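You operate a simulated robot arm through the tools that you are given. There is no shell and no other tool.

You are at the controls of a simulated robot arm. One attempt, no reset.

JOB
Blow the dust off the yellow bearing block in the hood.
Fine: shut the drawer before the air goes on; shut the valve, put the block back, shut the drawer. Set down upright: what you pick out.

Only the result counts: the job must be done as asked and must still hold three seconds after the hand-in. Knocking over, shifting, dropping, spilling or breaking anything else fails it.

ROBOT AND FRAMES
A 6-joint arm with a two-finger parallel gripper, fixed in place. Base frame: the origin is at the foot of the arm, x ahead of it, y to its left, z up; the work surface is at about z = 860. Units: mm, degrees, N and s.
Its first joint turns from -166.0 to 166.0 degrees. Payload 3.91 kg.
The TCP is the grasp point between the finger pads, 30 mm short of the fingertips. In the tool frame z runs along the fingers and y along their closing line. Largest opening 110 mm; finger width 20, thickness 10; the body of the gripper, 48 by 112 mm, starts 55 mm behind the TCP.
Orientation is told as [roll, pitch, yaw] about the base's x, y, z axes, in that order, counted from this pose: with the fingers straight down and closing along the base's y, the tool's x points along the base's -x, its y along +y and its z along -z.

CONTROLS
- The arm moves only by the tool move_arm. Its argument "deltas" is a list of rows, each an object of numbers (a shift or turn left out is 0, a gripper value left out holds the last): "wx", "wy", "wz": the turn, a rotation vector about the base's x, y, z in degrees; "dx", "dy", "dz": the shift along the base's x, y, z in mm; "grip": the gripper command, from -1 (shut) to 1 (fully open), values between in proportion. In form: [{"wx": .., "wy": .., "wz": .., "dx": .., "dy": .., "dz": .., "grip": ..}, ...]. A call has 1 to 20 rows; each row is the pose to reach, as a shift and turn from the pose commanded when the call began. A row lasts 0.2 s, in which the tool goes at most 50 mm and 8.6 degrees; a call with a longer step from one row to the next is refused whole, and so is a gripper value outside its range. Where a pose cannot be reached the arm comes as near as it can. A force on the tool above 90 N (or 10 N above the force at the start of the call, whichever is more), or a blocked arm, ends the call early, and 0.2 s more pass. The fingers move at their own pace (about 108 mm/s each) and stop on an object; they squeeze with about 25 N. The grip force told is the motor's: it shows also when the fingers shut on nothing. Time passes only in rows, and 0.2 s behind the last, so rows that repeat a pose let the fingers close. The reply holds the time, the measured pose of the TCP, the force on the tool along the base axes, the opening and the grip force, in the units named above and with some noise, with the torque about the TCP (base axes, N m) and any sound that the robot's microphone picked up.
- Cameras (640 x 400 px; columns grow to the right, rows downward): "scene" is fixed at [222.4, -495.5, 1706.9]; the picture's right is [0.32, -0.95, 0.00], its down [-0.85, -0.28, -0.44] and it looks along [0.42, 0.14, -0.90] (base axes); focal length 237 px, centre (320, 200). "wrist" rides on the gripper at [72, 17, -103] in the tool frame; the picture's right is [-0.23, 0.97, 0.00], its down [-0.76, -0.18, -0.62] and it looks along [-0.61, -0.14, 0.78] (tool axes); focal length 222 px, centre (320, 200). There is no depth. A picture from a camera that has moved, and an enlarged one, comes with that camera's place and axes in the base frame and with its lens. The place of the scene camera against the robot may be out by one fixed shift of up to 18 mm in any direction.
- capture(camera): a new picture of that camera. No time passes.
- enlarge(camera, box): a new picture of the part [left, top, right, bottom] of that camera's present view, enlarged. No time passes.
- sign_off(): hands the job in; it is judged then, once.

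Nothing tells you positions but the pictures and the camera data. Unless the task says otherwise, let go and move clear before handing in.

The tools are called as name(argument=value, ...) on one line, values as JSON. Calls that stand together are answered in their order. move_arm: Moves the arm, as the interface text tells. Its arguments: {"type":"object","properties":{"deltas":{"type":"array","items":{"type":"object","properties":{"wx":{"type":"number"},"wy":{"type":"number"},"wz":{"type":"number"},"dx":{"type":"number"},"dy":{"type":"number"},"dz":{"type":"number"},"grip":{"type":"number"}}}}},"required":["deltas"]} The other tools are called the same way: capture (camera) takes a picture; enlarge (camera, box) takes an enlarged picture of a part of a camera's view; sign_off () hands the job in.

At the start:

```text
time: 0.0
tool_pos: [665.1, -23.9, 1258.3]
tcp_rot: [0.0, 0.0, 0.0]
wrist_force: [0.3, 0.6, -0.8]
moment: [0.0, 0.03, 0.01]
width: 110.1
grasp_force: 0.0
```

scene: 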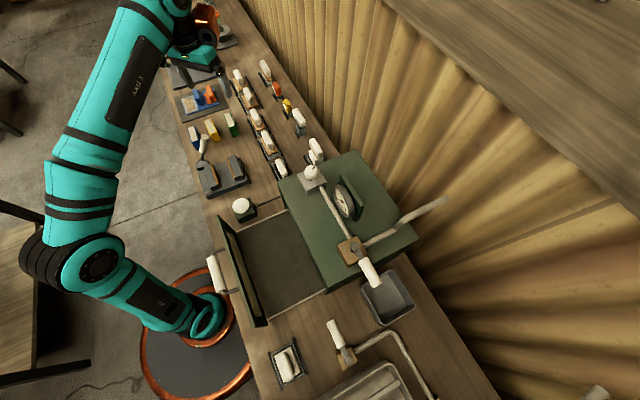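
wrist: 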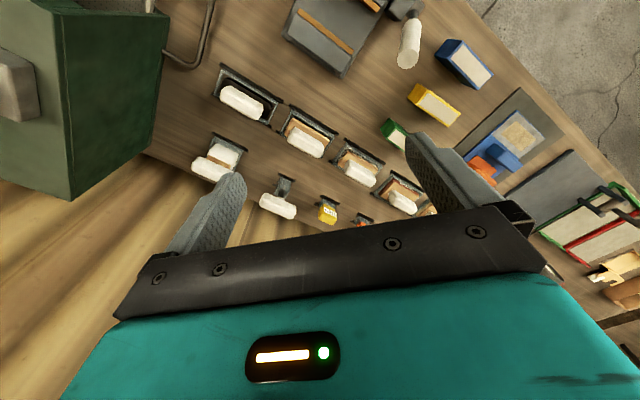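

I see a bench with a green hood-like box with an open drawer, a lever valve, a row of labelled parts, and coloured blocks. I'll look closer before moving anything.

enlarge(camera="scene", box=[200, 140, 460, 340])

enlarge(camera="scene", box=[150, 30, 340, 200])

enlarge(camera="scene", box=[240, 240, 500, 400])

enlarge(camera="wrist", box=[180, 0, 640, 290])

```text
2.00 times, centred on (330, 240) of scene
camera zoom: at [222.4, -495.5, 1706.9], right [0.32, -0.95, 0.0], down [-0.85, -0.28, -0.44], along [0.42, 0.14, -0.9], focal length 475 px, centre (300, 120)
```

zoom: 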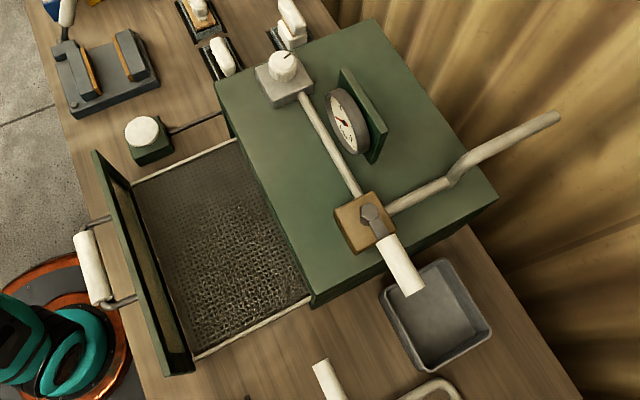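

```text
2.35 times, centred on (245, 115) of scene
camera zoom: at [222.4, -495.5, 1706.9], right [0.32, -0.95, 0.0], down [-0.85, -0.28, -0.44], along [0.42, 0.14, -0.9], focal length 558 px, centre (496, 400)
```

zoom: 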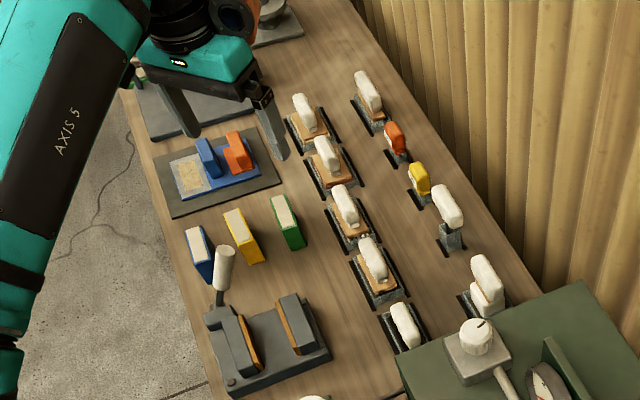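

```text
2.46 times, centred on (370, 320) of scene
camera zoom: at [222.4, -495.5, 1706.9], right [0.32, -0.95, 0.0], down [-0.85, -0.28, -0.44], along [0.42, 0.14, -0.9], focal length 584 px, centre (197, -95)
```

zoom: 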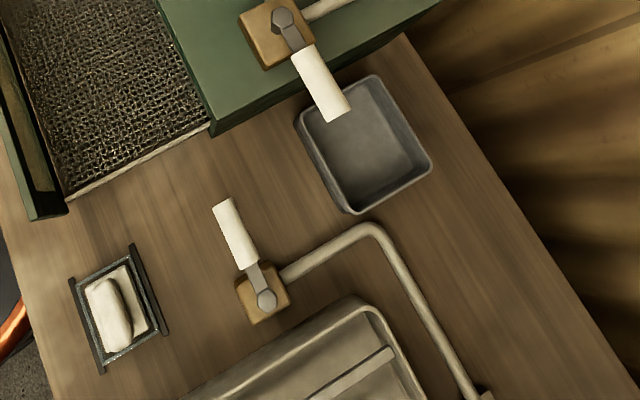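

```text
1.38 times, centred on (410, 145) of wrist
camera zoom: at [593.8, -6.4, 1360.7], right [0.23, 0.97, 0.0], down [0.76, -0.18, 0.62], along [0.61, -0.14, -0.78], focal length 306 px, centre (196, 276)
```

zoom: 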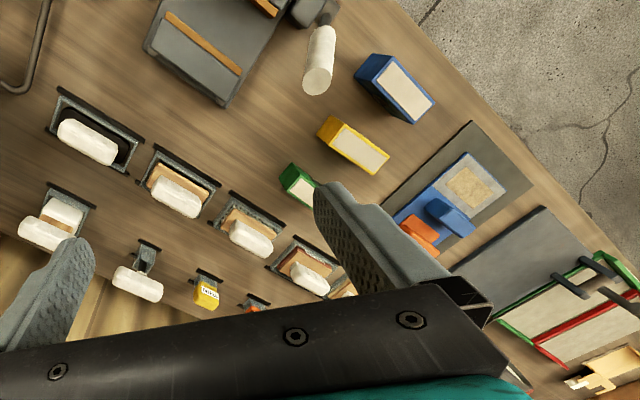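

The bench runs diagonally, with two yellow candidates: one of three coloured blocks, and one in the back row. I'll zoom in hard on the candidates, the hood, its knob, gauge and valve.

enlarge(camera="wrist", box=[360, 20, 520, 140])

enlarge(camera="wrist", box=[260, 160, 420, 240])

enlarge(camera="wrist", box=[180, 50, 340, 150])

enlarge(camera="scene", box=[290, 150, 390, 230])

enlarge(camera="scene", box=[220, 60, 340, 180])

enlarge(camera="scene", box=[150, 60, 260, 140])

enlarge(camera="wrist", box=[450, 80, 640, 320])

enlarge(camera="scene", box=[320, 190, 460, 300])

```text
3.33 times, centred on (440, 80) of wrist
camera zoom: at [593.8, -6.4, 1360.7], right [0.23, 0.97, 0.0], down [0.76, -0.18, 0.62], along [0.61, -0.14, -0.78], focal length 740 px, centre (-80, 600)
```

zoom: 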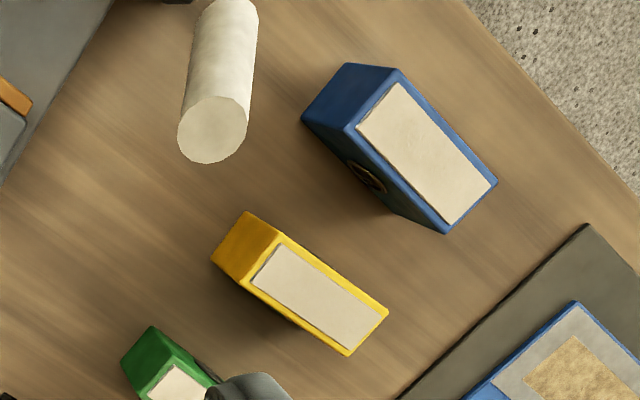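

```text
4.00 times, centred on (340, 200) of wrist
camera zoom: at [593.8, -6.4, 1360.7], right [0.23, 0.97, 0.0], down [0.76, -0.18, 0.62], along [0.61, -0.14, -0.78], focal length 888 px, centre (240, 200)
```

zoom: 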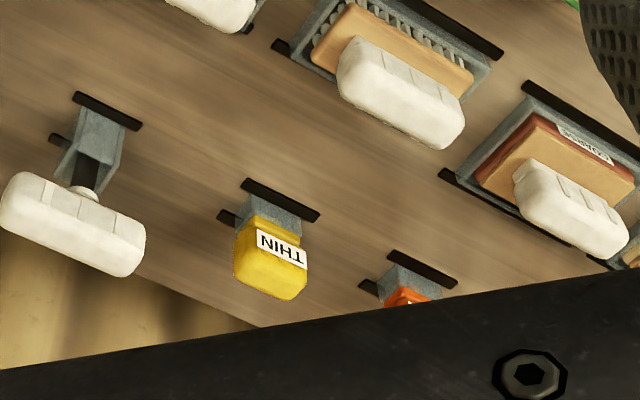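

```text
4.00 times, centred on (260, 100) of wrist
camera zoom: at [593.8, -6.4, 1360.7], right [0.23, 0.97, 0.0], down [0.76, -0.18, 0.62], along [0.61, -0.14, -0.78], focal length 888 px, centre (560, 600)
```

zoom: 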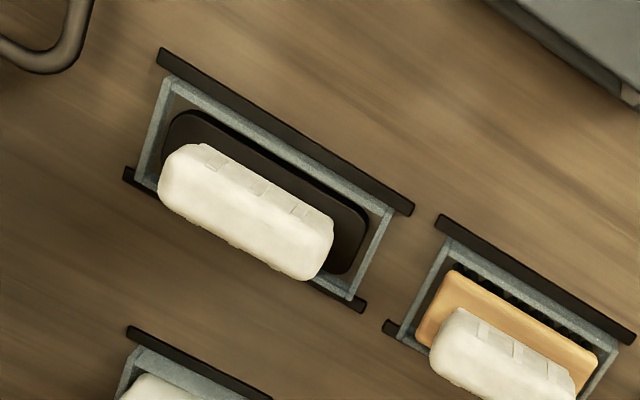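

```text
5.00 times, centred on (340, 190) of scene
camera zoom: at [222.4, -495.5, 1706.9], right [0.32, -0.95, 0.0], down [-0.85, -0.28, -0.44], along [0.42, 0.14, -0.9], focal length 1187 px, centre (220, 250)
```

zoom: 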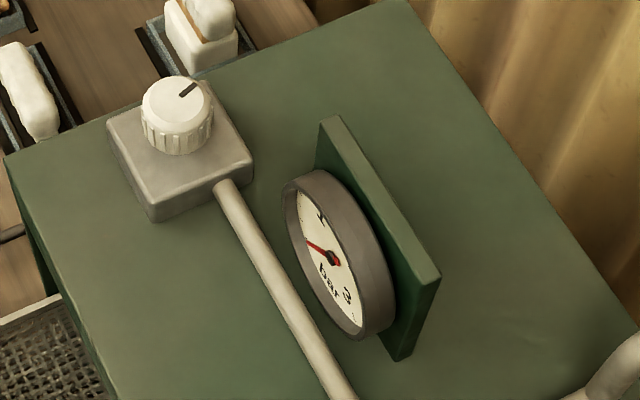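

```text
3.33 times, centred on (280, 120) of scene
camera zoom: at [222.4, -495.5, 1706.9], right [0.32, -0.95, 0.0], down [-0.85, -0.28, -0.44], along [0.42, 0.14, -0.9], focal length 791 px, centre (453, 467)
```

zoom: 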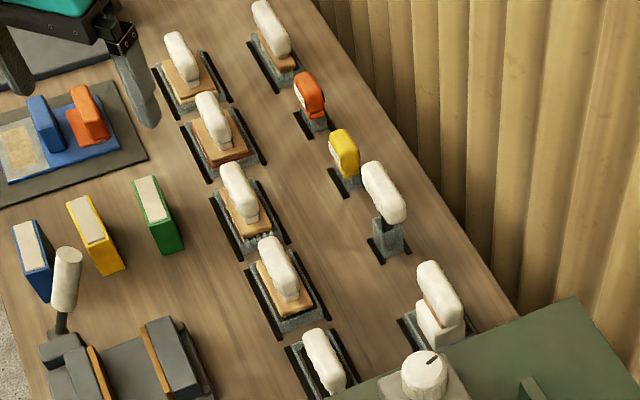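

```text
5.00 times, centred on (205, 100) of scene
camera zoom: at [222.4, -495.5, 1706.9], right [0.32, -0.95, 0.0], down [-0.85, -0.28, -0.44], along [0.42, 0.14, -0.9], focal length 1187 px, centre (895, 700)
```

zoom: 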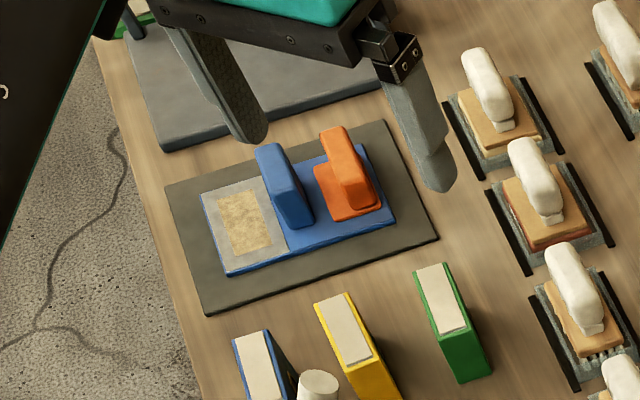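

```text
1.67 times, centred on (545, 200) of wrist
camera zoom: at [593.8, -6.4, 1360.7], right [0.23, 0.97, 0.0], down [0.76, -0.18, 0.62], along [0.61, -0.14, -0.78], focal length 370 px, centre (-55, 200)
```

zoom: 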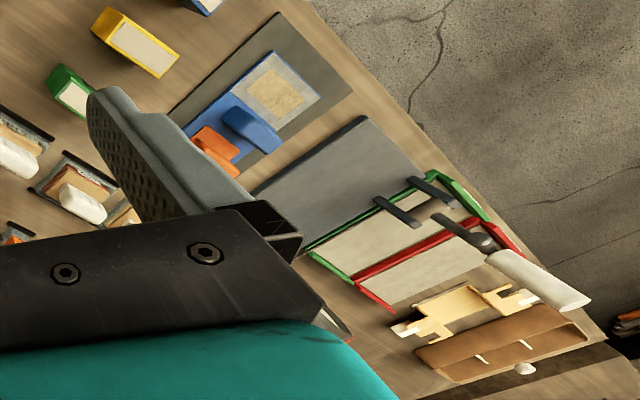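

```text
3.64 times, centred on (390, 245) of scene
camera zoom: at [222.4, -495.5, 1706.9], right [0.32, -0.95, 0.0], down [-0.85, -0.28, -0.44], along [0.42, 0.14, -0.9], focal length 863 px, centre (66, 36)
```

zoom: 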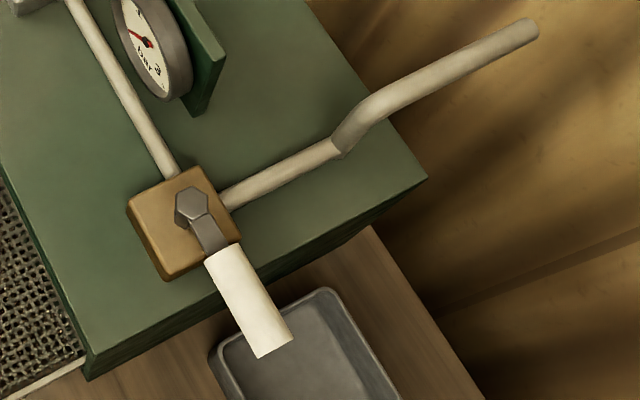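

enlarge(camera="scene", box=[200, 180, 320, 260])

enlarge(camera="scene", box=[195, 230, 335, 330])

enlarge(camera="scene", box=[320, 175, 370, 225])

enlarge(camera="scene", box=[180, 110, 260, 200])

enlarge(camera="wrist", box=[0, 0, 240, 200])

```text
5.00 times, centred on (260, 220) of scene
camera zoom: at [222.4, -495.5, 1706.9], right [0.32, -0.95, 0.0], down [-0.85, -0.28, -0.44], along [0.42, 0.14, -0.9], focal length 1187 px, centre (620, 100)
```

zoom: 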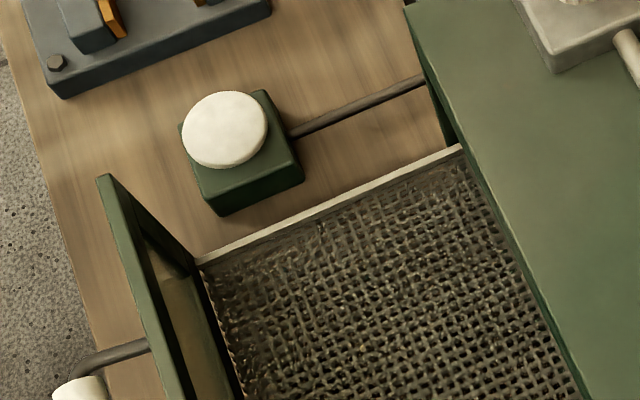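

```text
4.00 times, centred on (265, 280) of scene
camera zoom: at [222.4, -495.5, 1706.9], right [0.32, -0.95, 0.0], down [-0.85, -0.28, -0.44], along [0.42, 0.14, -0.9], focal length 950 px, centre (540, -120)
```

zoom: 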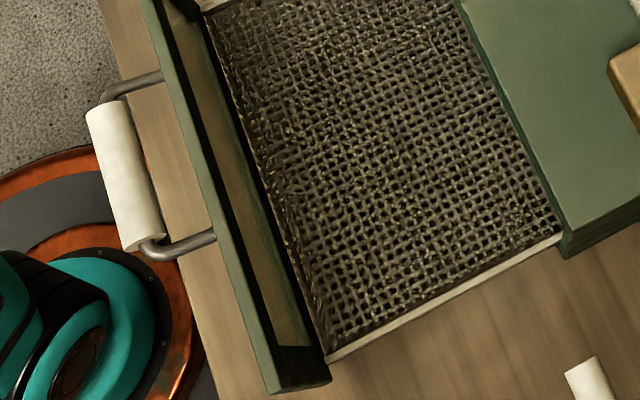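

```text
8.00 times, centred on (345, 200) of scene
camera zoom: at [222.4, -495.5, 1706.9], right [0.32, -0.95, 0.0], down [-0.85, -0.28, -0.44], along [0.42, 0.14, -0.9], focal length 1899 px, centre (120, 200)
```

zoom: 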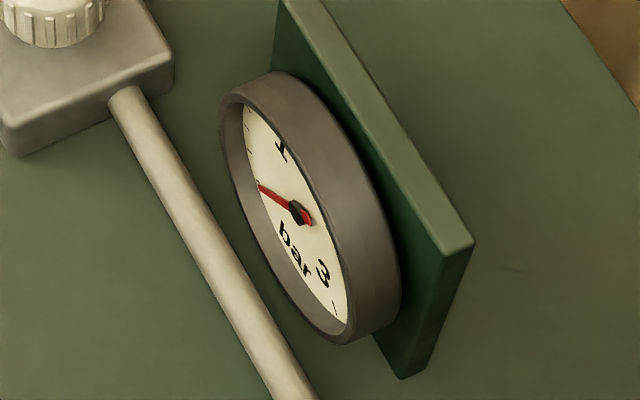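

```text
4.44 times, centred on (220, 155) of scene
camera zoom: at [222.4, -495.5, 1706.9], right [0.32, -0.95, 0.0], down [-0.85, -0.28, -0.44], along [0.42, 0.14, -0.9], focal length 1055 px, centre (764, 400)
```

zoom: 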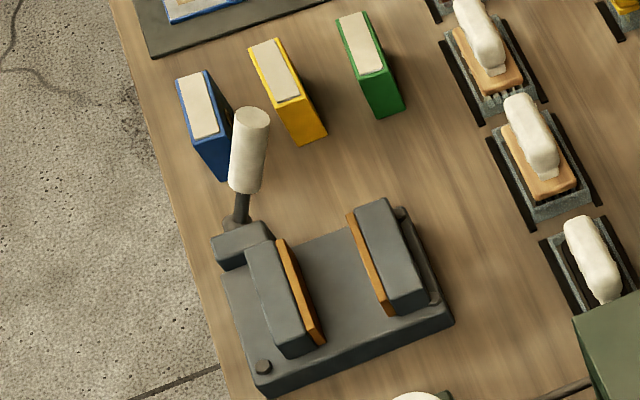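

```text
2.00 times, centred on (120, 100) of wrist
camera zoom: at [593.8, -6.4, 1360.7], right [0.23, 0.97, 0.0], down [0.76, -0.18, 0.62], along [0.61, -0.14, -0.78], focal length 444 px, centre (720, 400)
```

zoom: 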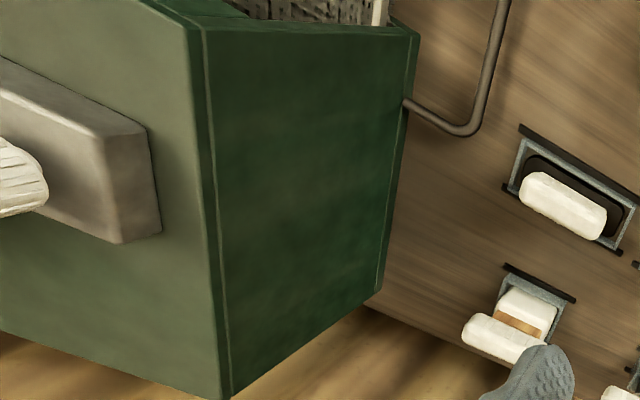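

The three blue/yellow/green blocks with bores look like the bearing blocks; the yellow "THIN" item is a brush or similar. I'll move up and turn toward the hood to look at the gauge, valve and drawer with the wrist camera.

move_arm(deltas=[{"dz": 45}, {"dx": -30, "dy": -25, "dz": 90, "wz": -5}, {"dx": -65, "dy": -55, "dz": 90, "wz": -10}, {"dx": -100, "dy": -85, "dz": 90, "wz": -15}, {"dx": -135, "dy": -115, "dz": 90, "wz": -20}, {"dx": -170, "dy": -145, "dz": 90, "wz": -25}, {"dx": -205, "dy": -175, "dz": 90, "wz": -30}, {"dx": -240, "dy": -205, "dz": 90, "wz": -35}, {"dx": -275, "dy": -235, "dz": 90, "wz": -40}, {"dx": -310, "dy": -265, "dz": 90, "wz": -45}, {"dx": -345, "dy": -294, "dz": 90, "wz": -45}])

capture(camera="wrist")

capture(camera="scene")

```text
refused: row 2 steps farther than a row can; nothing moved
```

```text
taken
camera wrist: at [593.8, -6.4, 1360.7], right [0.23, 0.97, 0.0], down [0.76, -0.18, 0.62], along [0.61, -0.14, -0.78], focal length 222 px, centre (320, 200)
```

wrist: 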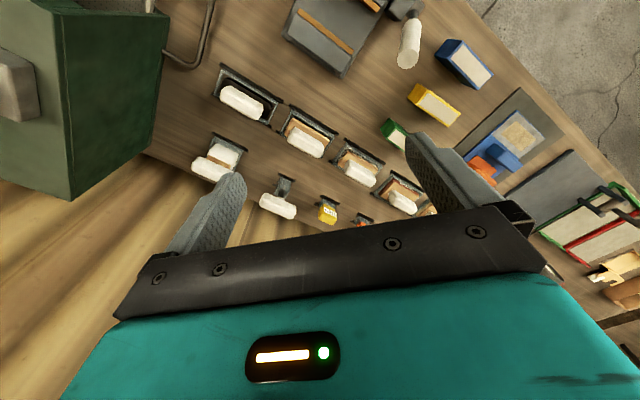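

```text
taken
```

scene: 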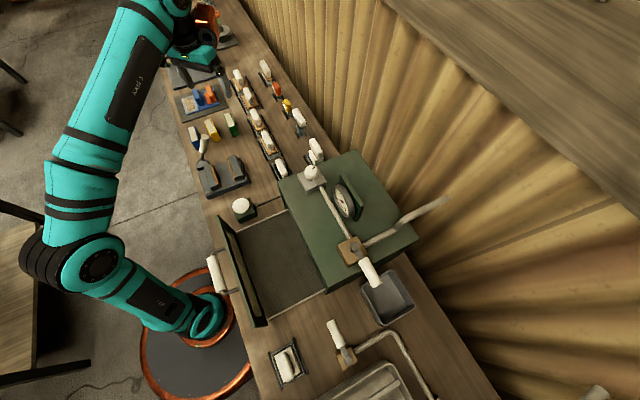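

Same view as before; the step was just too long. I retry with smaller steps.

move_arm(deltas=[{"dz": 45}, {"dz": 90, "wz": -3}, {"dx": -30, "dy": -25, "dz": 90, "wz": -8}, {"dx": -65, "dy": -55, "dz": 90, "wz": -13}, {"dx": -100, "dy": -85, "dz": 90, "wz": -18}, {"dx": -135, "dy": -115, "dz": 90, "wz": -23}, {"dx": -170, "dy": -145, "dz": 90, "wz": -28}, {"dx": -205, "dy": -175, "dz": 90, "wz": -33}, {"dx": -240, "dy": -205, "dz": 90, "wz": -38}, {"dx": -275, "dy": -235, "dz": 90, "wz": -42}, {"dx": -310, "dy": -265, "dz": 90, "wz": -45}, {"dx": -345, "dy": -294, "dz": 90, "wz": -45}])

capture(camera="wrist")

capture(camera="scene")

```text
time: 2.6
tool_pos: [323.5, -319.5, 1309.2]
tcp_rot: [-0.1, -1.2, -45.1]
wrist_force: [-0.3, -0.1, 0.3]
moment: [0.03, 0.01, 0.0]
width: 110.0
grasp_force: 0.1
out of reach, approached as far as the arm can: row 1, 2, 3, 4, 5, 6, 7, 8, 9, 10, 11, 12
```

```text
taken
camera wrist: at [282.9, -254.7, 1411.6], right [0.85, 0.53, 0.0], down [0.41, -0.65, 0.64], along [0.34, -0.54, -0.77], focal length 222 px, centre (320, 200)
```

wrist: 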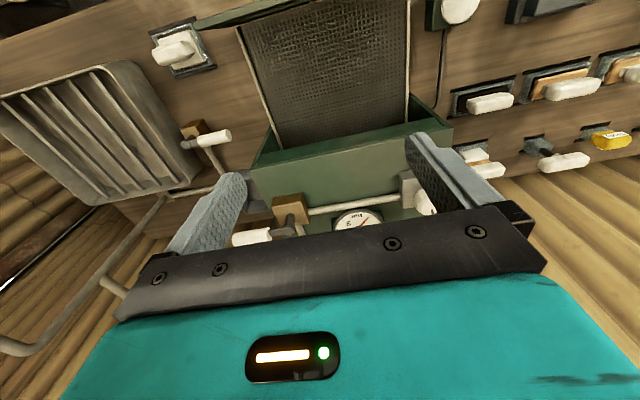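

```text
taken
```

scene: 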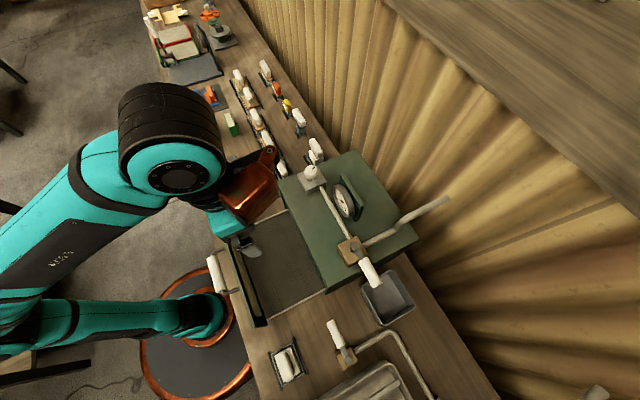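

The arm is at its height limit but I now see the drawer, valve and gauge from the front. I'll zoom in on them.

enlarge(camera="wrist", box=[230, 170, 450, 250])

enlarge(camera="wrist", box=[325, 200, 395, 245])

enlarge(camera="wrist", box=[180, 0, 480, 170])

```text
2.91 times, centred on (340, 210) of wrist
camera zoom: at [282.9, -254.7, 1411.6], right [0.85, 0.53, 0.0], down [0.41, -0.65, 0.64], along [0.34, -0.54, -0.77], focal length 646 px, centre (262, 171)
```

zoom: 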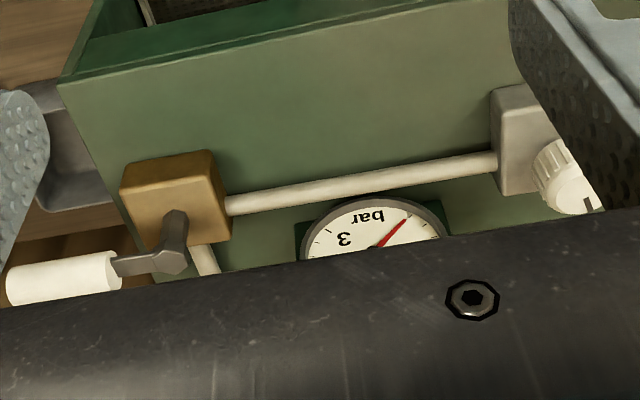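

```text
8.89 times, centred on (360, 222) of wrist
camera zoom: at [282.9, -254.7, 1411.6], right [0.85, 0.53, 0.0], down [0.41, -0.65, 0.64], along [0.34, -0.54, -0.77], focal length 1974 px, centre (-36, 0)
```

zoom: 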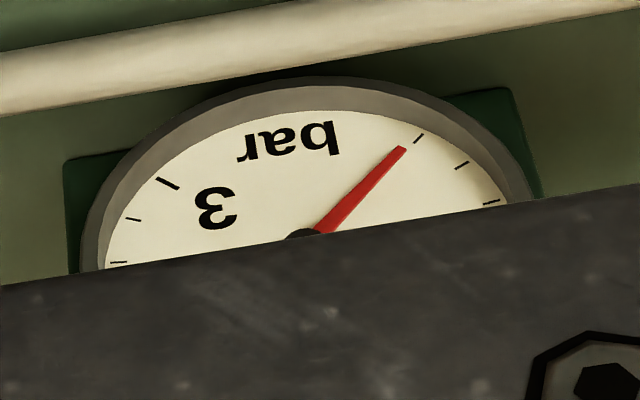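

```text
2.13 times, centred on (330, 85) of wrist
camera zoom: at [282.9, -254.7, 1411.6], right [0.85, 0.53, 0.0], down [0.41, -0.65, 0.64], along [0.34, -0.54, -0.77], focal length 474 px, centre (299, 445)
```

zoom: 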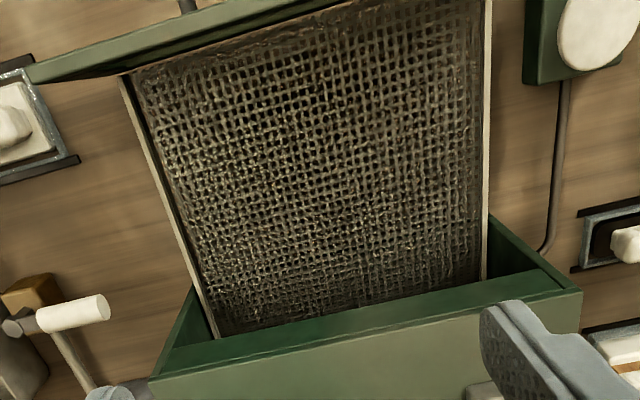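

Gauge reads zero with the valve lever as is. Now I move over toward the three blocks with the tool turned so the fingers close across the bench, to measure the yellow block.

move_arm(deltas=[{"dx": 26, "dy": 30, "dz": -12, "wz": 7.5}, {"dx": 53, "dy": 61, "dz": -24, "wz": 15}, {"dx": 80, "dy": 91, "dz": -37, "wz": 22.5}, {"dx": 107, "dy": 122, "dz": -49, "wz": 30}, {"dx": 133, "dy": 152, "dz": -62, "wz": 37.5}, {"dx": 160, "dy": 183, "dz": -74, "wz": 45}, {"dx": 187, "dy": 213, "dz": -86, "wz": 52.5}, {"dx": 213, "dy": 244, "dz": -99, "wz": 60}, {"dx": 240, "dy": 274, "dz": -111, "wz": 67.5}, {"dx": 267, "dy": 305, "dz": -123, "wz": 75}, {"dx": 293, "dy": 335, "dz": -136, "wz": 82.5}, {"dx": 320, "dy": 366, "dz": -148, "wz": 90}])

capture(camera="wrist")

enlarge(camera="wrist", box=[240, 80, 440, 220])

```text
time: 5.2
tool_pos: [641.9, 44.3, 1163.2]
tcp_rot: [-0.1, -0.1, 45.1]
wrist_force: [-1.1, -1.0, -0.1]
moment: [0.01, -0.08, -0.01]
width: 109.9
grasp_force: 0.1
```

```text
taken
camera wrist: at [578.9, 6.3, 1265.4], right [-0.53, 0.85, 0.0], down [0.66, 0.41, 0.62], along [0.53, 0.33, -0.78], focal length 222 px, centre (320, 200)
```

wrist: 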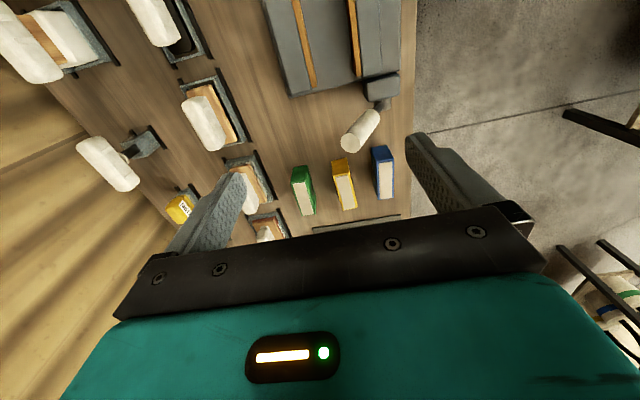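

```text
2.86 times, centred on (340, 150) of wrist
camera zoom: at [578.9, 6.3, 1265.4], right [-0.53, 0.85, 0.0], down [0.66, 0.41, 0.62], along [0.53, 0.33, -0.78], focal length 635 px, centre (263, 343)
```

zoom: 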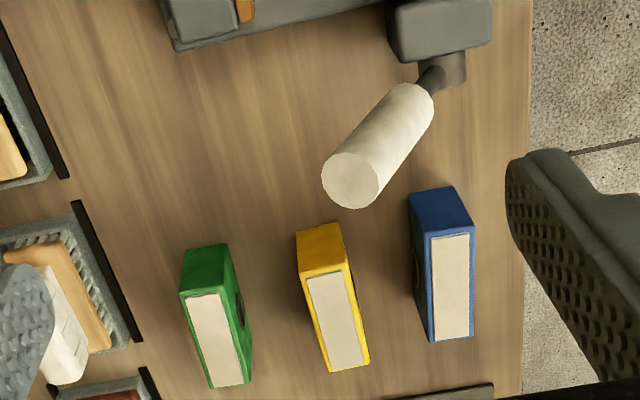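

The yellow block measures roughly 31 mm thick, 87 mm long, 56 mm tall, centred near (774, 188), with about 50 mm gaps to blue and green. I move above it with the fingers part-closed and look again.

move_arm(deltas=[{"dx": 33, "dy": 36, "grip": 0.27}, {"dx": 66, "dy": 72, "dz": 0}, {"dx": 99, "dy": 108, "dz": 0}, {"dx": 132, "dy": 144, "dz": 0}, {"dx": 132, "dy": 144, "dz": -45}, {"dx": 132, "dy": 144, "dz": -90}, {"dx": 132, "dy": 144, "dz": -135}, {"dx": 132, "dy": 144, "dz": -153}])

capture(camera="wrist")

enlarge(camera="wrist", box=[200, 60, 440, 230])

capture(camera="scene")

```text
time: 7.0
tool_pos: [774.5, 189.3, 1008.7]
tcp_rot: [0.1, -0.1, 44.9]
wrist_force: [-0.6, 0.0, 0.3]
moment: [0.01, -0.03, 0.0]
width: 69.9
grasp_force: 0.1
```

```text
taken
camera wrist: at [711.8, 150.0, 1110.9], right [-0.53, 0.85, 0.0], down [0.66, 0.41, 0.62], along [0.53, 0.33, -0.78], focal length 222 px, centre (320, 200)
```

wrist: 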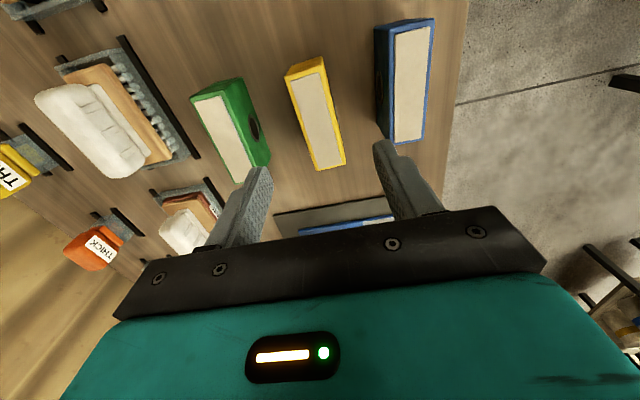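

```text
2.35 times, centred on (320, 145) of wrist
camera zoom: at [711.8, 150.0, 1110.9], right [-0.53, 0.85, 0.0], down [0.66, 0.41, 0.62], along [0.53, 0.33, -0.78], focal length 523 px, centre (320, 329)
```

zoom: 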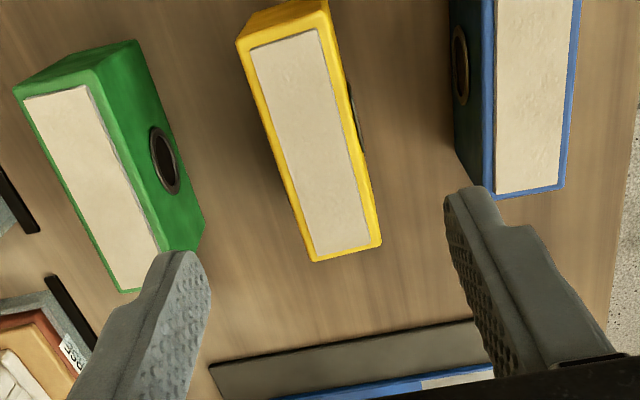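

```text
taken
```

scene: 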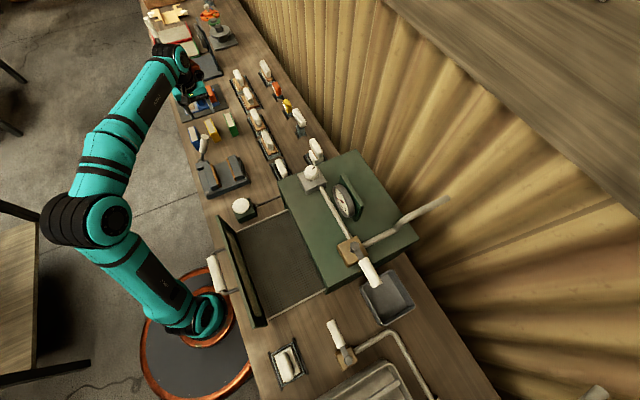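

The alignment is good: block centre ≈ (773.4, 188.7), turned about 47°. I lower around it and close.

move_arm(deltas=[{"dx": -1, "dy": -0.5, "dz": -30, "wz": 2.2}, {"dx": -1, "dy": -0.5, "dz": -60, "wz": 2.2}, {"dx": -1, "dy": -0.5, "dz": -85, "wz": 2.2}, {"dx": -1, "dy": -0.5, "dz": -105, "wz": 2.2}, {"dx": -1, "dy": -0.5, "dz": -114, "wz": 2.2}])

capture(camera="wrist")

enlarge(camera="scene", box=[150, 60, 270, 160])

```text
time: 8.2
tool_pos: [773.6, 189.9, 895.3]
tcp_rot: [0.0, 0.0, 47.2]
wrist_force: [-0.5, -0.5, -0.6]
moment: [-0.01, -0.03, 0.03]
width: 69.7
grasp_force: 0.0
```

```text
taken
camera wrist: at [712.7, 148.2, 997.6], right [-0.56, 0.83, 0.0], down [0.65, 0.44, 0.62], along [0.52, 0.35, -0.78], focal length 222 px, centre (320, 200)
```

wrist: 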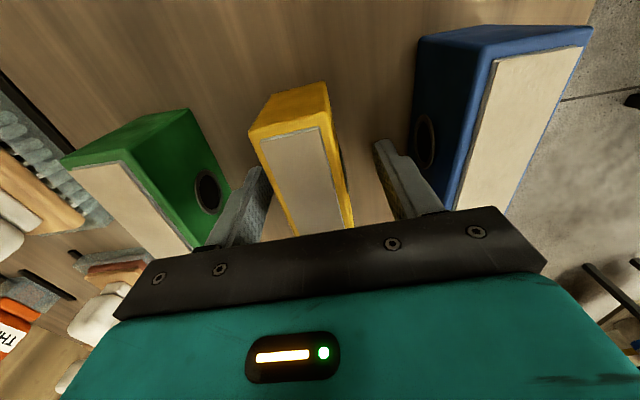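

```text
4.00 times, centred on (210, 110) of scene
camera zoom: at [222.4, -495.5, 1706.9], right [0.32, -0.95, 0.0], down [-0.85, -0.28, -0.44], along [0.42, 0.14, -0.9], focal length 950 px, centre (760, 560)
```

zoom: 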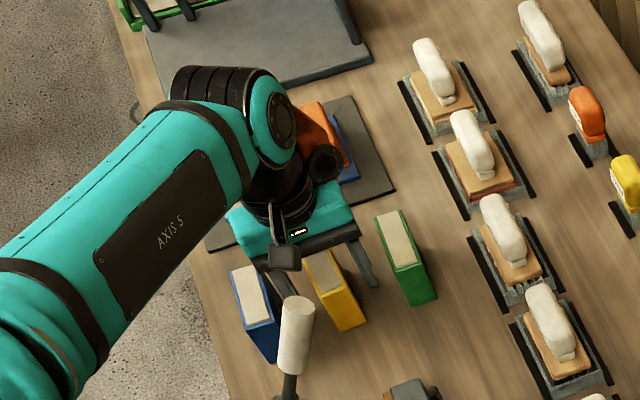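

Fingers straddle the yellow block cleanly. Closing, then lifting slightly to check.

move_arm(deltas=[{"grip": -0.3}, {"grip": -1}, {"grip": -1}, {"grip": -1}, {"grip": -1}])

```text
time: 9.4
tool_pos: [773.3, 189.2, 894.6]
tcp_rot: [-0.1, 0.0, 47.2]
wrist_force: [-2.0, -0.3, 0.4]
moment: [0.17, -0.06, 0.08]
width: 32.0
grasp_force: 24.7
```

Gripped at 32 mm. Lifting, then carrying over toward the open tray at a safe height to measure it.

move_arm(deltas=[{"dz": 15}, {"dz": 50}, {"dz": 95}, {"dz": 140}, {"dz": 185}, {"dz": 225}])

capture(camera="wrist")

```text
time: 10.8
tool_pos: [774.7, 188.6, 1120.5]
tcp_rot: [0.1, 0.1, 47.3]
wrist_force: [1.1, 0.1, -4.4]
moment: [0.02, -0.01, -0.02]
width: 31.8
grasp_force: 25.3
```

```text
taken
camera wrist: at [714.5, 147.4, 1223.2], right [-0.56, 0.83, 0.0], down [0.65, 0.44, 0.62], along [0.52, 0.35, -0.78], focal length 222 px, centre (320, 200)
```

wrist: 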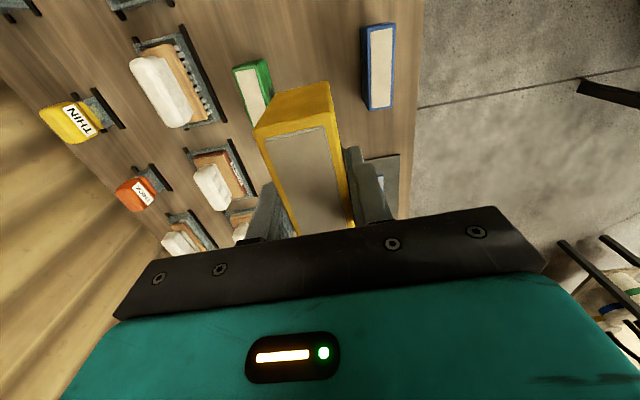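

The block is held level. Moving over the tray.

move_arm(deltas=[{"dx": -28, "dy": -34, "dz": 5}, {"dx": -55, "dy": -69, "dz": 10}, {"dx": -83, "dy": -103, "dz": 15}, {"dx": -111, "dy": -138, "dz": 20, "wz": -0.5}, {"dx": -139, "dy": -172, "dz": 25, "wz": -0.7}, {"dx": -166, "dy": -206, "dz": 30, "wz": -1}, {"dx": -194, "dy": -241, "dz": 30, "wz": -1.2}, {"dx": -222, "dy": -275, "dz": 30, "wz": -1.4}, {"dx": -250, "dy": -310, "dz": 30, "wz": -1.6}, {"dx": -277, "dy": -344, "dz": 30, "wz": -1.8}, {"dx": -305, "dy": -378, "dz": 30, "wz": -2}, {"dx": -333, "dy": -413, "dz": 30, "wz": -2.2}, {"dx": -361, "dy": -447, "dz": 30, "wz": -2.2}, {"dx": -388, "dy": -482, "dz": 30, "wz": -2.2}, {"dx": -416, "dy": -516, "dz": 30, "wz": -2.2}])

capture(camera="wrist")

capture(camera="scene")

```text
time: 14.0
tool_pos: [357.0, -326.7, 1149.9]
tcp_rot: [0.1, 0.1, 45.0]
wrist_force: [0.0, 0.5, -3.7]
moment: [0.01, -0.02, -0.03]
width: 32.0
grasp_force: 24.7
```

```text
taken
camera wrist: at [294.1, -365.7, 1252.6], right [-0.53, 0.85, 0.0], down [0.66, 0.41, 0.62], along [0.53, 0.33, -0.78], focal length 222 px, centre (320, 200)
```

wrist: 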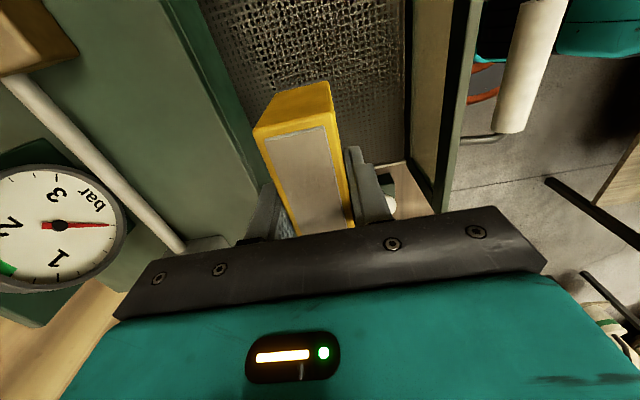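

```text
taken
```

scene: 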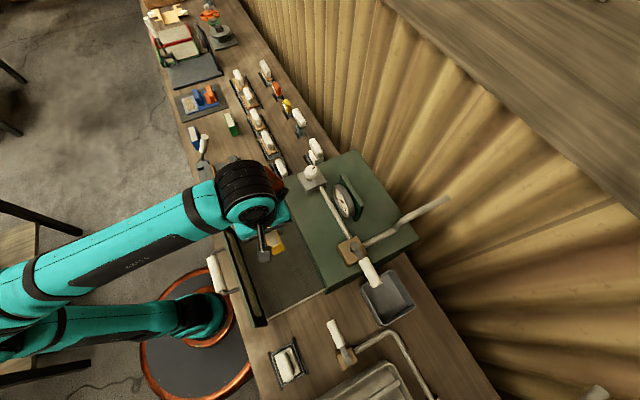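

I can see the gauge now, with a green band on the dial. I zoom in on it and the regulator, and on the tray.

enlarge(camera="wrist", box=[0, 150, 140, 330])

enlarge(camera="wrist", box=[180, 0, 480, 220])

enlarge(camera="scene", box=[195, 200, 335, 330])

```text
2.22 times, centred on (70, 240) of wrist
camera zoom: at [294.1, -365.7, 1252.6], right [-0.53, 0.85, 0.0], down [0.66, 0.41, 0.62], along [0.53, 0.33, -0.78], focal length 494 px, centre (876, 111)
```

zoom: 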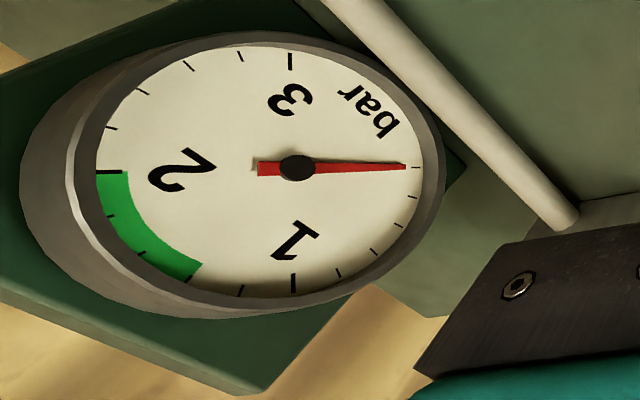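

```text
1.82 times, centred on (330, 110) of wrist
camera zoom: at [294.1, -365.7, 1252.6], right [-0.53, 0.85, 0.0], down [0.66, 0.41, 0.62], along [0.53, 0.33, -0.78], focal length 404 px, centre (302, 364)
```

zoom: 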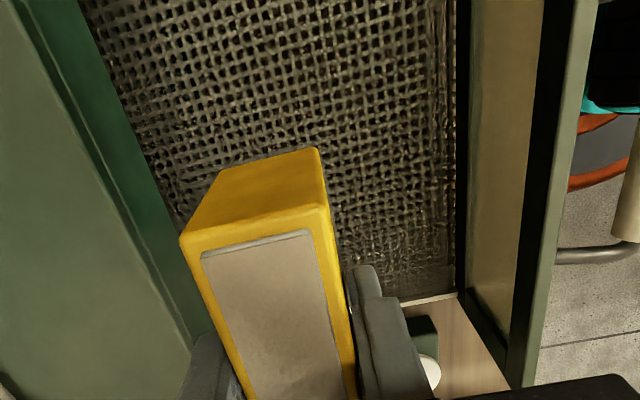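

```text
3.08 times, centred on (265, 265) of scene
camera zoom: at [222.4, -495.5, 1706.9], right [0.32, -0.95, 0.0], down [-0.85, -0.28, -0.44], along [0.42, 0.14, -0.9], focal length 730 px, centre (489, 0)
```

zoom: 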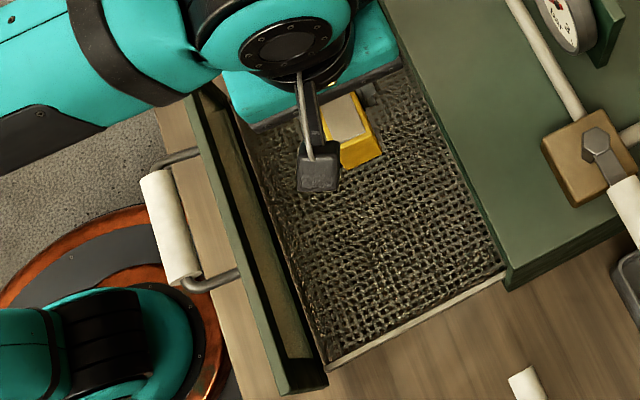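

The gauge has 0.2‑bar ticks with a green band from about 1.4 to 2.0 bar, and the needle is at 0. I lower toward the tray to find its height by parallax.

move_arm(deltas=[{"dz": -40}, {"dz": -80}, {"dz": -120}, {"dz": -140}])

capture(camera="wrist")

enlarge(camera="wrist", box=[180, 0, 480, 220])

enlarge(camera="scene", box=[195, 200, 335, 330])

```text
time: 15.0
tool_pos: [356.6, -328.8, 1011.4]
tcp_rot: [0.0, 0.0, 44.9]
wrist_force: [-0.3, 0.7, -3.6]
moment: [-0.01, -0.01, -0.05]
width: 31.8
grasp_force: 24.7
```

```text
taken
camera wrist: at [294.8, -367.0, 1114.0], right [-0.53, 0.85, 0.0], down [0.66, 0.41, 0.62], along [0.53, 0.33, -0.78], focal length 222 px, centre (320, 200)
```

wrist: 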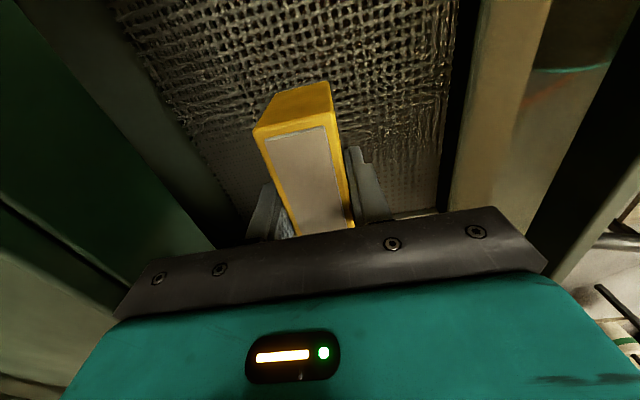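

```text
1.82 times, centred on (330, 110) of wrist
camera zoom: at [294.8, -367.0, 1114.0], right [-0.53, 0.85, 0.0], down [0.66, 0.41, 0.62], along [0.53, 0.33, -0.78], focal length 404 px, centre (302, 364)
```

zoom: 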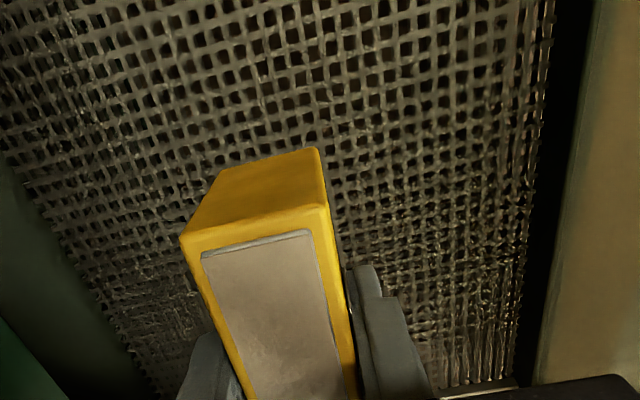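

```text
3.08 times, centred on (265, 265) of scene
camera zoom: at [222.4, -495.5, 1706.9], right [0.32, -0.95, 0.0], down [-0.85, -0.28, -0.44], along [0.42, 0.14, -0.9], focal length 730 px, centre (489, 0)
```

zoom: 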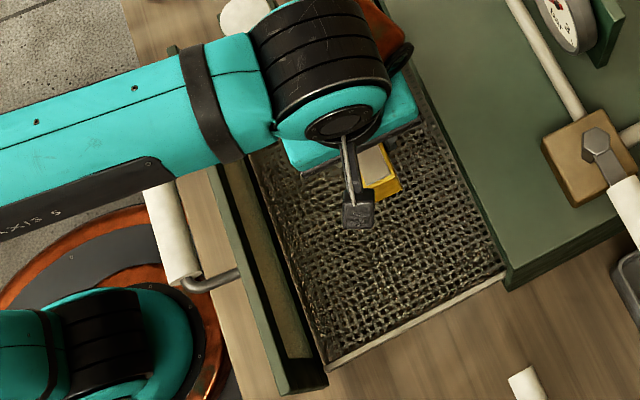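

The mesh is at about z ≈ 880, so the block should touch down with the TCP near 915. Lowering in stages with force checks.

move_arm(deltas=[{"dz": -30}, {"dz": -60}, {"dz": -75}, {"dz": -82}])

move_arm(deltas=[{"dz": -2}, {"dz": -4}, {"dz": -5}])

move_arm(deltas=[{"dz": -1}, {"dz": -2}, {"dz": -3}])

```text
time: 16.0
tool_pos: [357.8, -326.7, 928.9]
tcp_rot: [0.0, 0.1, 45.0]
wrist_force: [-6.6, 9.2, 3.9]
moment: [-1.75, -1.54, 0.37]
width: 32.1
grasp_force: 25.2
```

```text
time: 16.8
tool_pos: [357.6, -325.8, 922.0]
tcp_rot: [-0.1, 0.0, 45.1]
wrist_force: [-8.0, 10.0, 3.7]
moment: [-1.91, -1.72, 0.38]
width: 32.0
grasp_force: 24.4
```

```text
time: 17.6
tool_pos: [356.4, -327.2, 920.3]
tcp_rot: [-0.1, 0.0, 44.9]
wrist_force: [-6.8, 7.5, 27.7]
moment: [-1.26, -1.19, 0.27]
width: 32.0
grasp_force: 24.9
```

There's a sideways force of ~11 N with contact about 190 mm above the TCP (the wrist against the hood side), plus touch‑down force now. I look before doing anything else.

enlarge(camera="scene", box=[195, 160, 375, 300])

capture(camera="wrist")

enlarge(camera="wrist", box=[0, 0, 320, 240])

```text
2.86 times, centred on (285, 230) of scene
camera zoom: at [222.4, -495.5, 1706.9], right [0.32, -0.95, 0.0], down [-0.85, -0.28, -0.44], along [0.42, 0.14, -0.9], focal length 678 px, centre (420, 114)
```

zoom: 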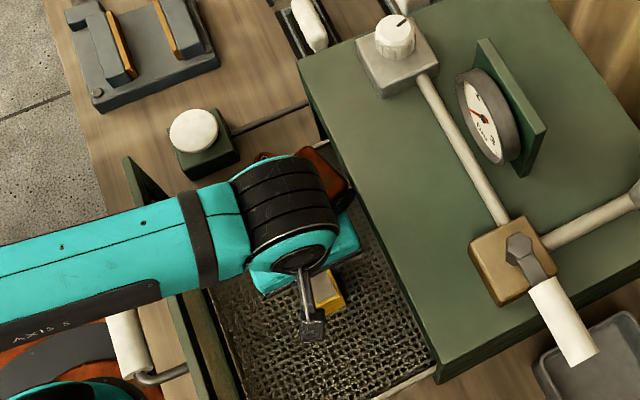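

```text
taken
camera wrist: at [294.6, -365.1, 1023.0], right [-0.53, 0.85, 0.0], down [0.66, 0.41, 0.62], along [0.53, 0.33, -0.78], focal length 222 px, centre (320, 200)
```

wrist: 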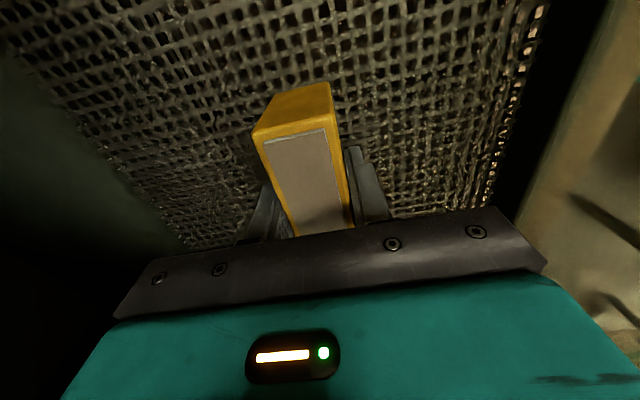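

```text
1.67 times, centred on (160, 120) of wrist
camera zoom: at [294.6, -365.1, 1023.0], right [-0.53, 0.85, 0.0], down [0.66, 0.41, 0.62], along [0.53, 0.33, -0.78], focal length 370 px, centre (587, 333)
```

zoom: 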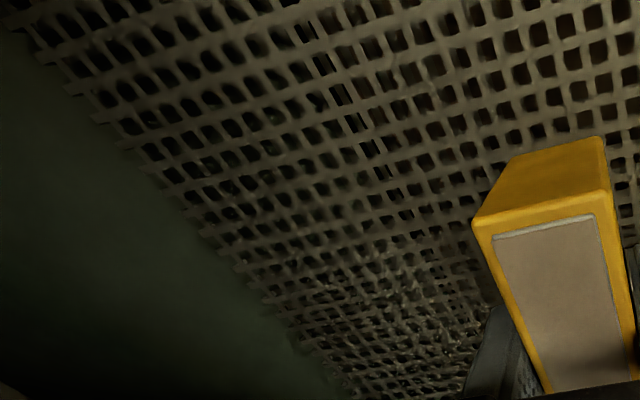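

The red wrist housing is just touching the hood's front edge. I lift a few mm, shift 22 mm toward the drawer front, and lower again.

move_arm(deltas=[{"dz": 4}, {"dz": 8}, {"dx": -8, "dy": 8, "dz": 8}, {"dx": -15.5, "dy": 15.5, "dz": 8}])

move_arm(deltas=[{"dz": -3}, {"dz": -6}])

enlarge(camera="scene", box=[195, 160, 375, 300])

```text
time: 18.6
tool_pos: [344.4, -312.5, 927.2]
tcp_rot: [-0.1, 0.0, 45.0]
wrist_force: [-0.3, 0.0, -5.6]
moment: [0.05, 0.0, 0.01]
width: 31.9
grasp_force: 25.5
```

```text
time: 19.2
tool_pos: [342.8, -311.4, 921.1]
tcp_rot: [-0.1, 0.0, 45.0]
wrist_force: [-0.3, 0.9, -4.0]
moment: [-0.02, -0.05, 0.03]
width: 32.0
grasp_force: 25.1
```

```text
2.86 times, centred on (285, 230) of scene
camera zoom: at [222.4, -495.5, 1706.9], right [0.32, -0.95, 0.0], down [-0.85, -0.28, -0.44], along [0.42, 0.14, -0.9], focal length 678 px, centre (420, 114)
```

zoom: 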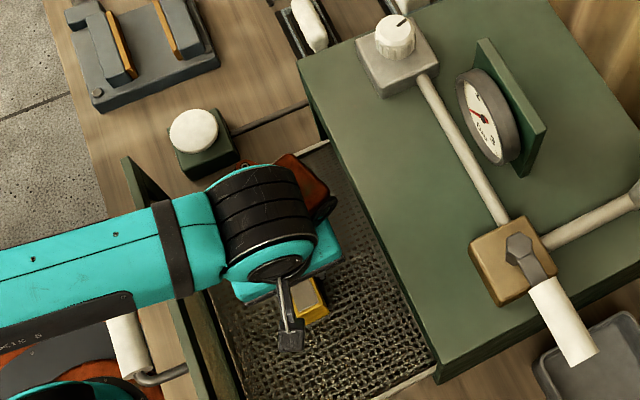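

Contact with the hood is gone. Lowering in 1 mm steps until the block touches the mesh.

move_arm(deltas=[{"dz": -1}, {"dz": -2}])

move_arm(deltas=[{"dz": -0.7}])

move_arm(deltas=[{"dz": -0.7}])

```text
time: 19.8
tool_pos: [343.0, -311.5, 920.6]
tcp_rot: [0.0, 0.0, 45.0]
wrist_force: [-0.2, -1.0, -1.6]
moment: [0.04, 0.03, -0.04]
width: 32.0
grasp_force: 25.2
```

```text
time: 20.2
tool_pos: [342.9, -312.3, 919.4]
tcp_rot: [-0.2, 0.0, 45.0]
wrist_force: [-1.9, -0.8, 12.8]
moment: [0.19, 0.16, 0.07]
width: 31.7
grasp_force: 25.3
```

```text
time: 20.6
tool_pos: [341.6, -310.8, 920.6]
tcp_rot: [0.0, 0.0, 44.9]
wrist_force: [0.8, 0.1, 20.7]
moment: [0.22, 0.19, 0.02]
width: 31.9
grasp_force: 24.3
```

Block is resting on the mesh. Opening the fingers and rising.

move_arm(deltas=[{"dz": 0.7, "grip": 0}, {"dz": 0.7, "grip": 0.2}, {"dz": 0.7, "grip": 0.2}])

move_arm(deltas=[{"dz": 20}, {"dz": 55}, {"dz": 100}, {"dz": 145}, {"dz": 190}, {"dz": 230}])

capture(camera="wrist")

enlarge(camera="scene", box=[195, 160, 375, 300])

```text
time: 21.4
tool_pos: [341.1, -312.8, 918.4]
tcp_rot: [0.0, 0.0, 45.0]
wrist_force: [0.0, -0.1, -0.1]
moment: [-0.06, -0.02, 0.0]
width: 65.9
grasp_force: 0.2
```

```text
time: 22.8
tool_pos: [341.8, -312.4, 1148.7]
tcp_rot: [0.0, 0.0, 45.0]
wrist_force: [-0.3, -1.1, -0.8]
moment: [0.01, 0.04, 0.0]
width: 66.0
grasp_force: 0.1
```

```text
taken
camera wrist: at [279.5, -351.1, 1252.1], right [-0.53, 0.85, 0.0], down [0.66, 0.41, 0.62], along [0.53, 0.33, -0.78], focal length 222 px, centre (320, 200)
```

wrist: 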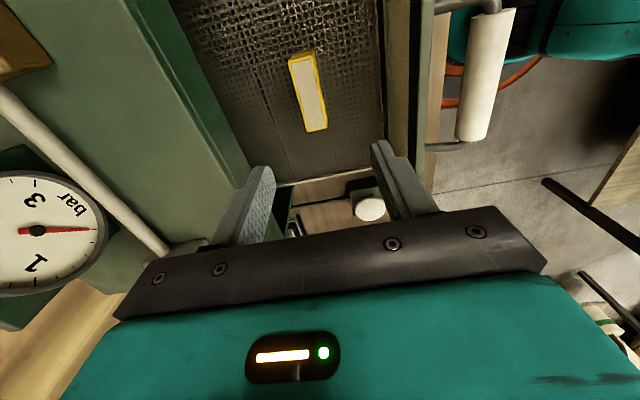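

```text
2.86 times, centred on (285, 230) of scene
camera zoom: at [222.4, -495.5, 1706.9], right [0.32, -0.95, 0.0], down [-0.85, -0.28, -0.44], along [0.42, 0.14, -0.9], focal length 678 px, centre (420, 114)
```

zoom: 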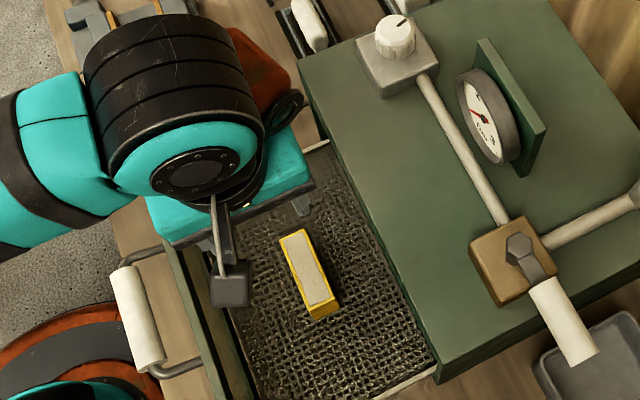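

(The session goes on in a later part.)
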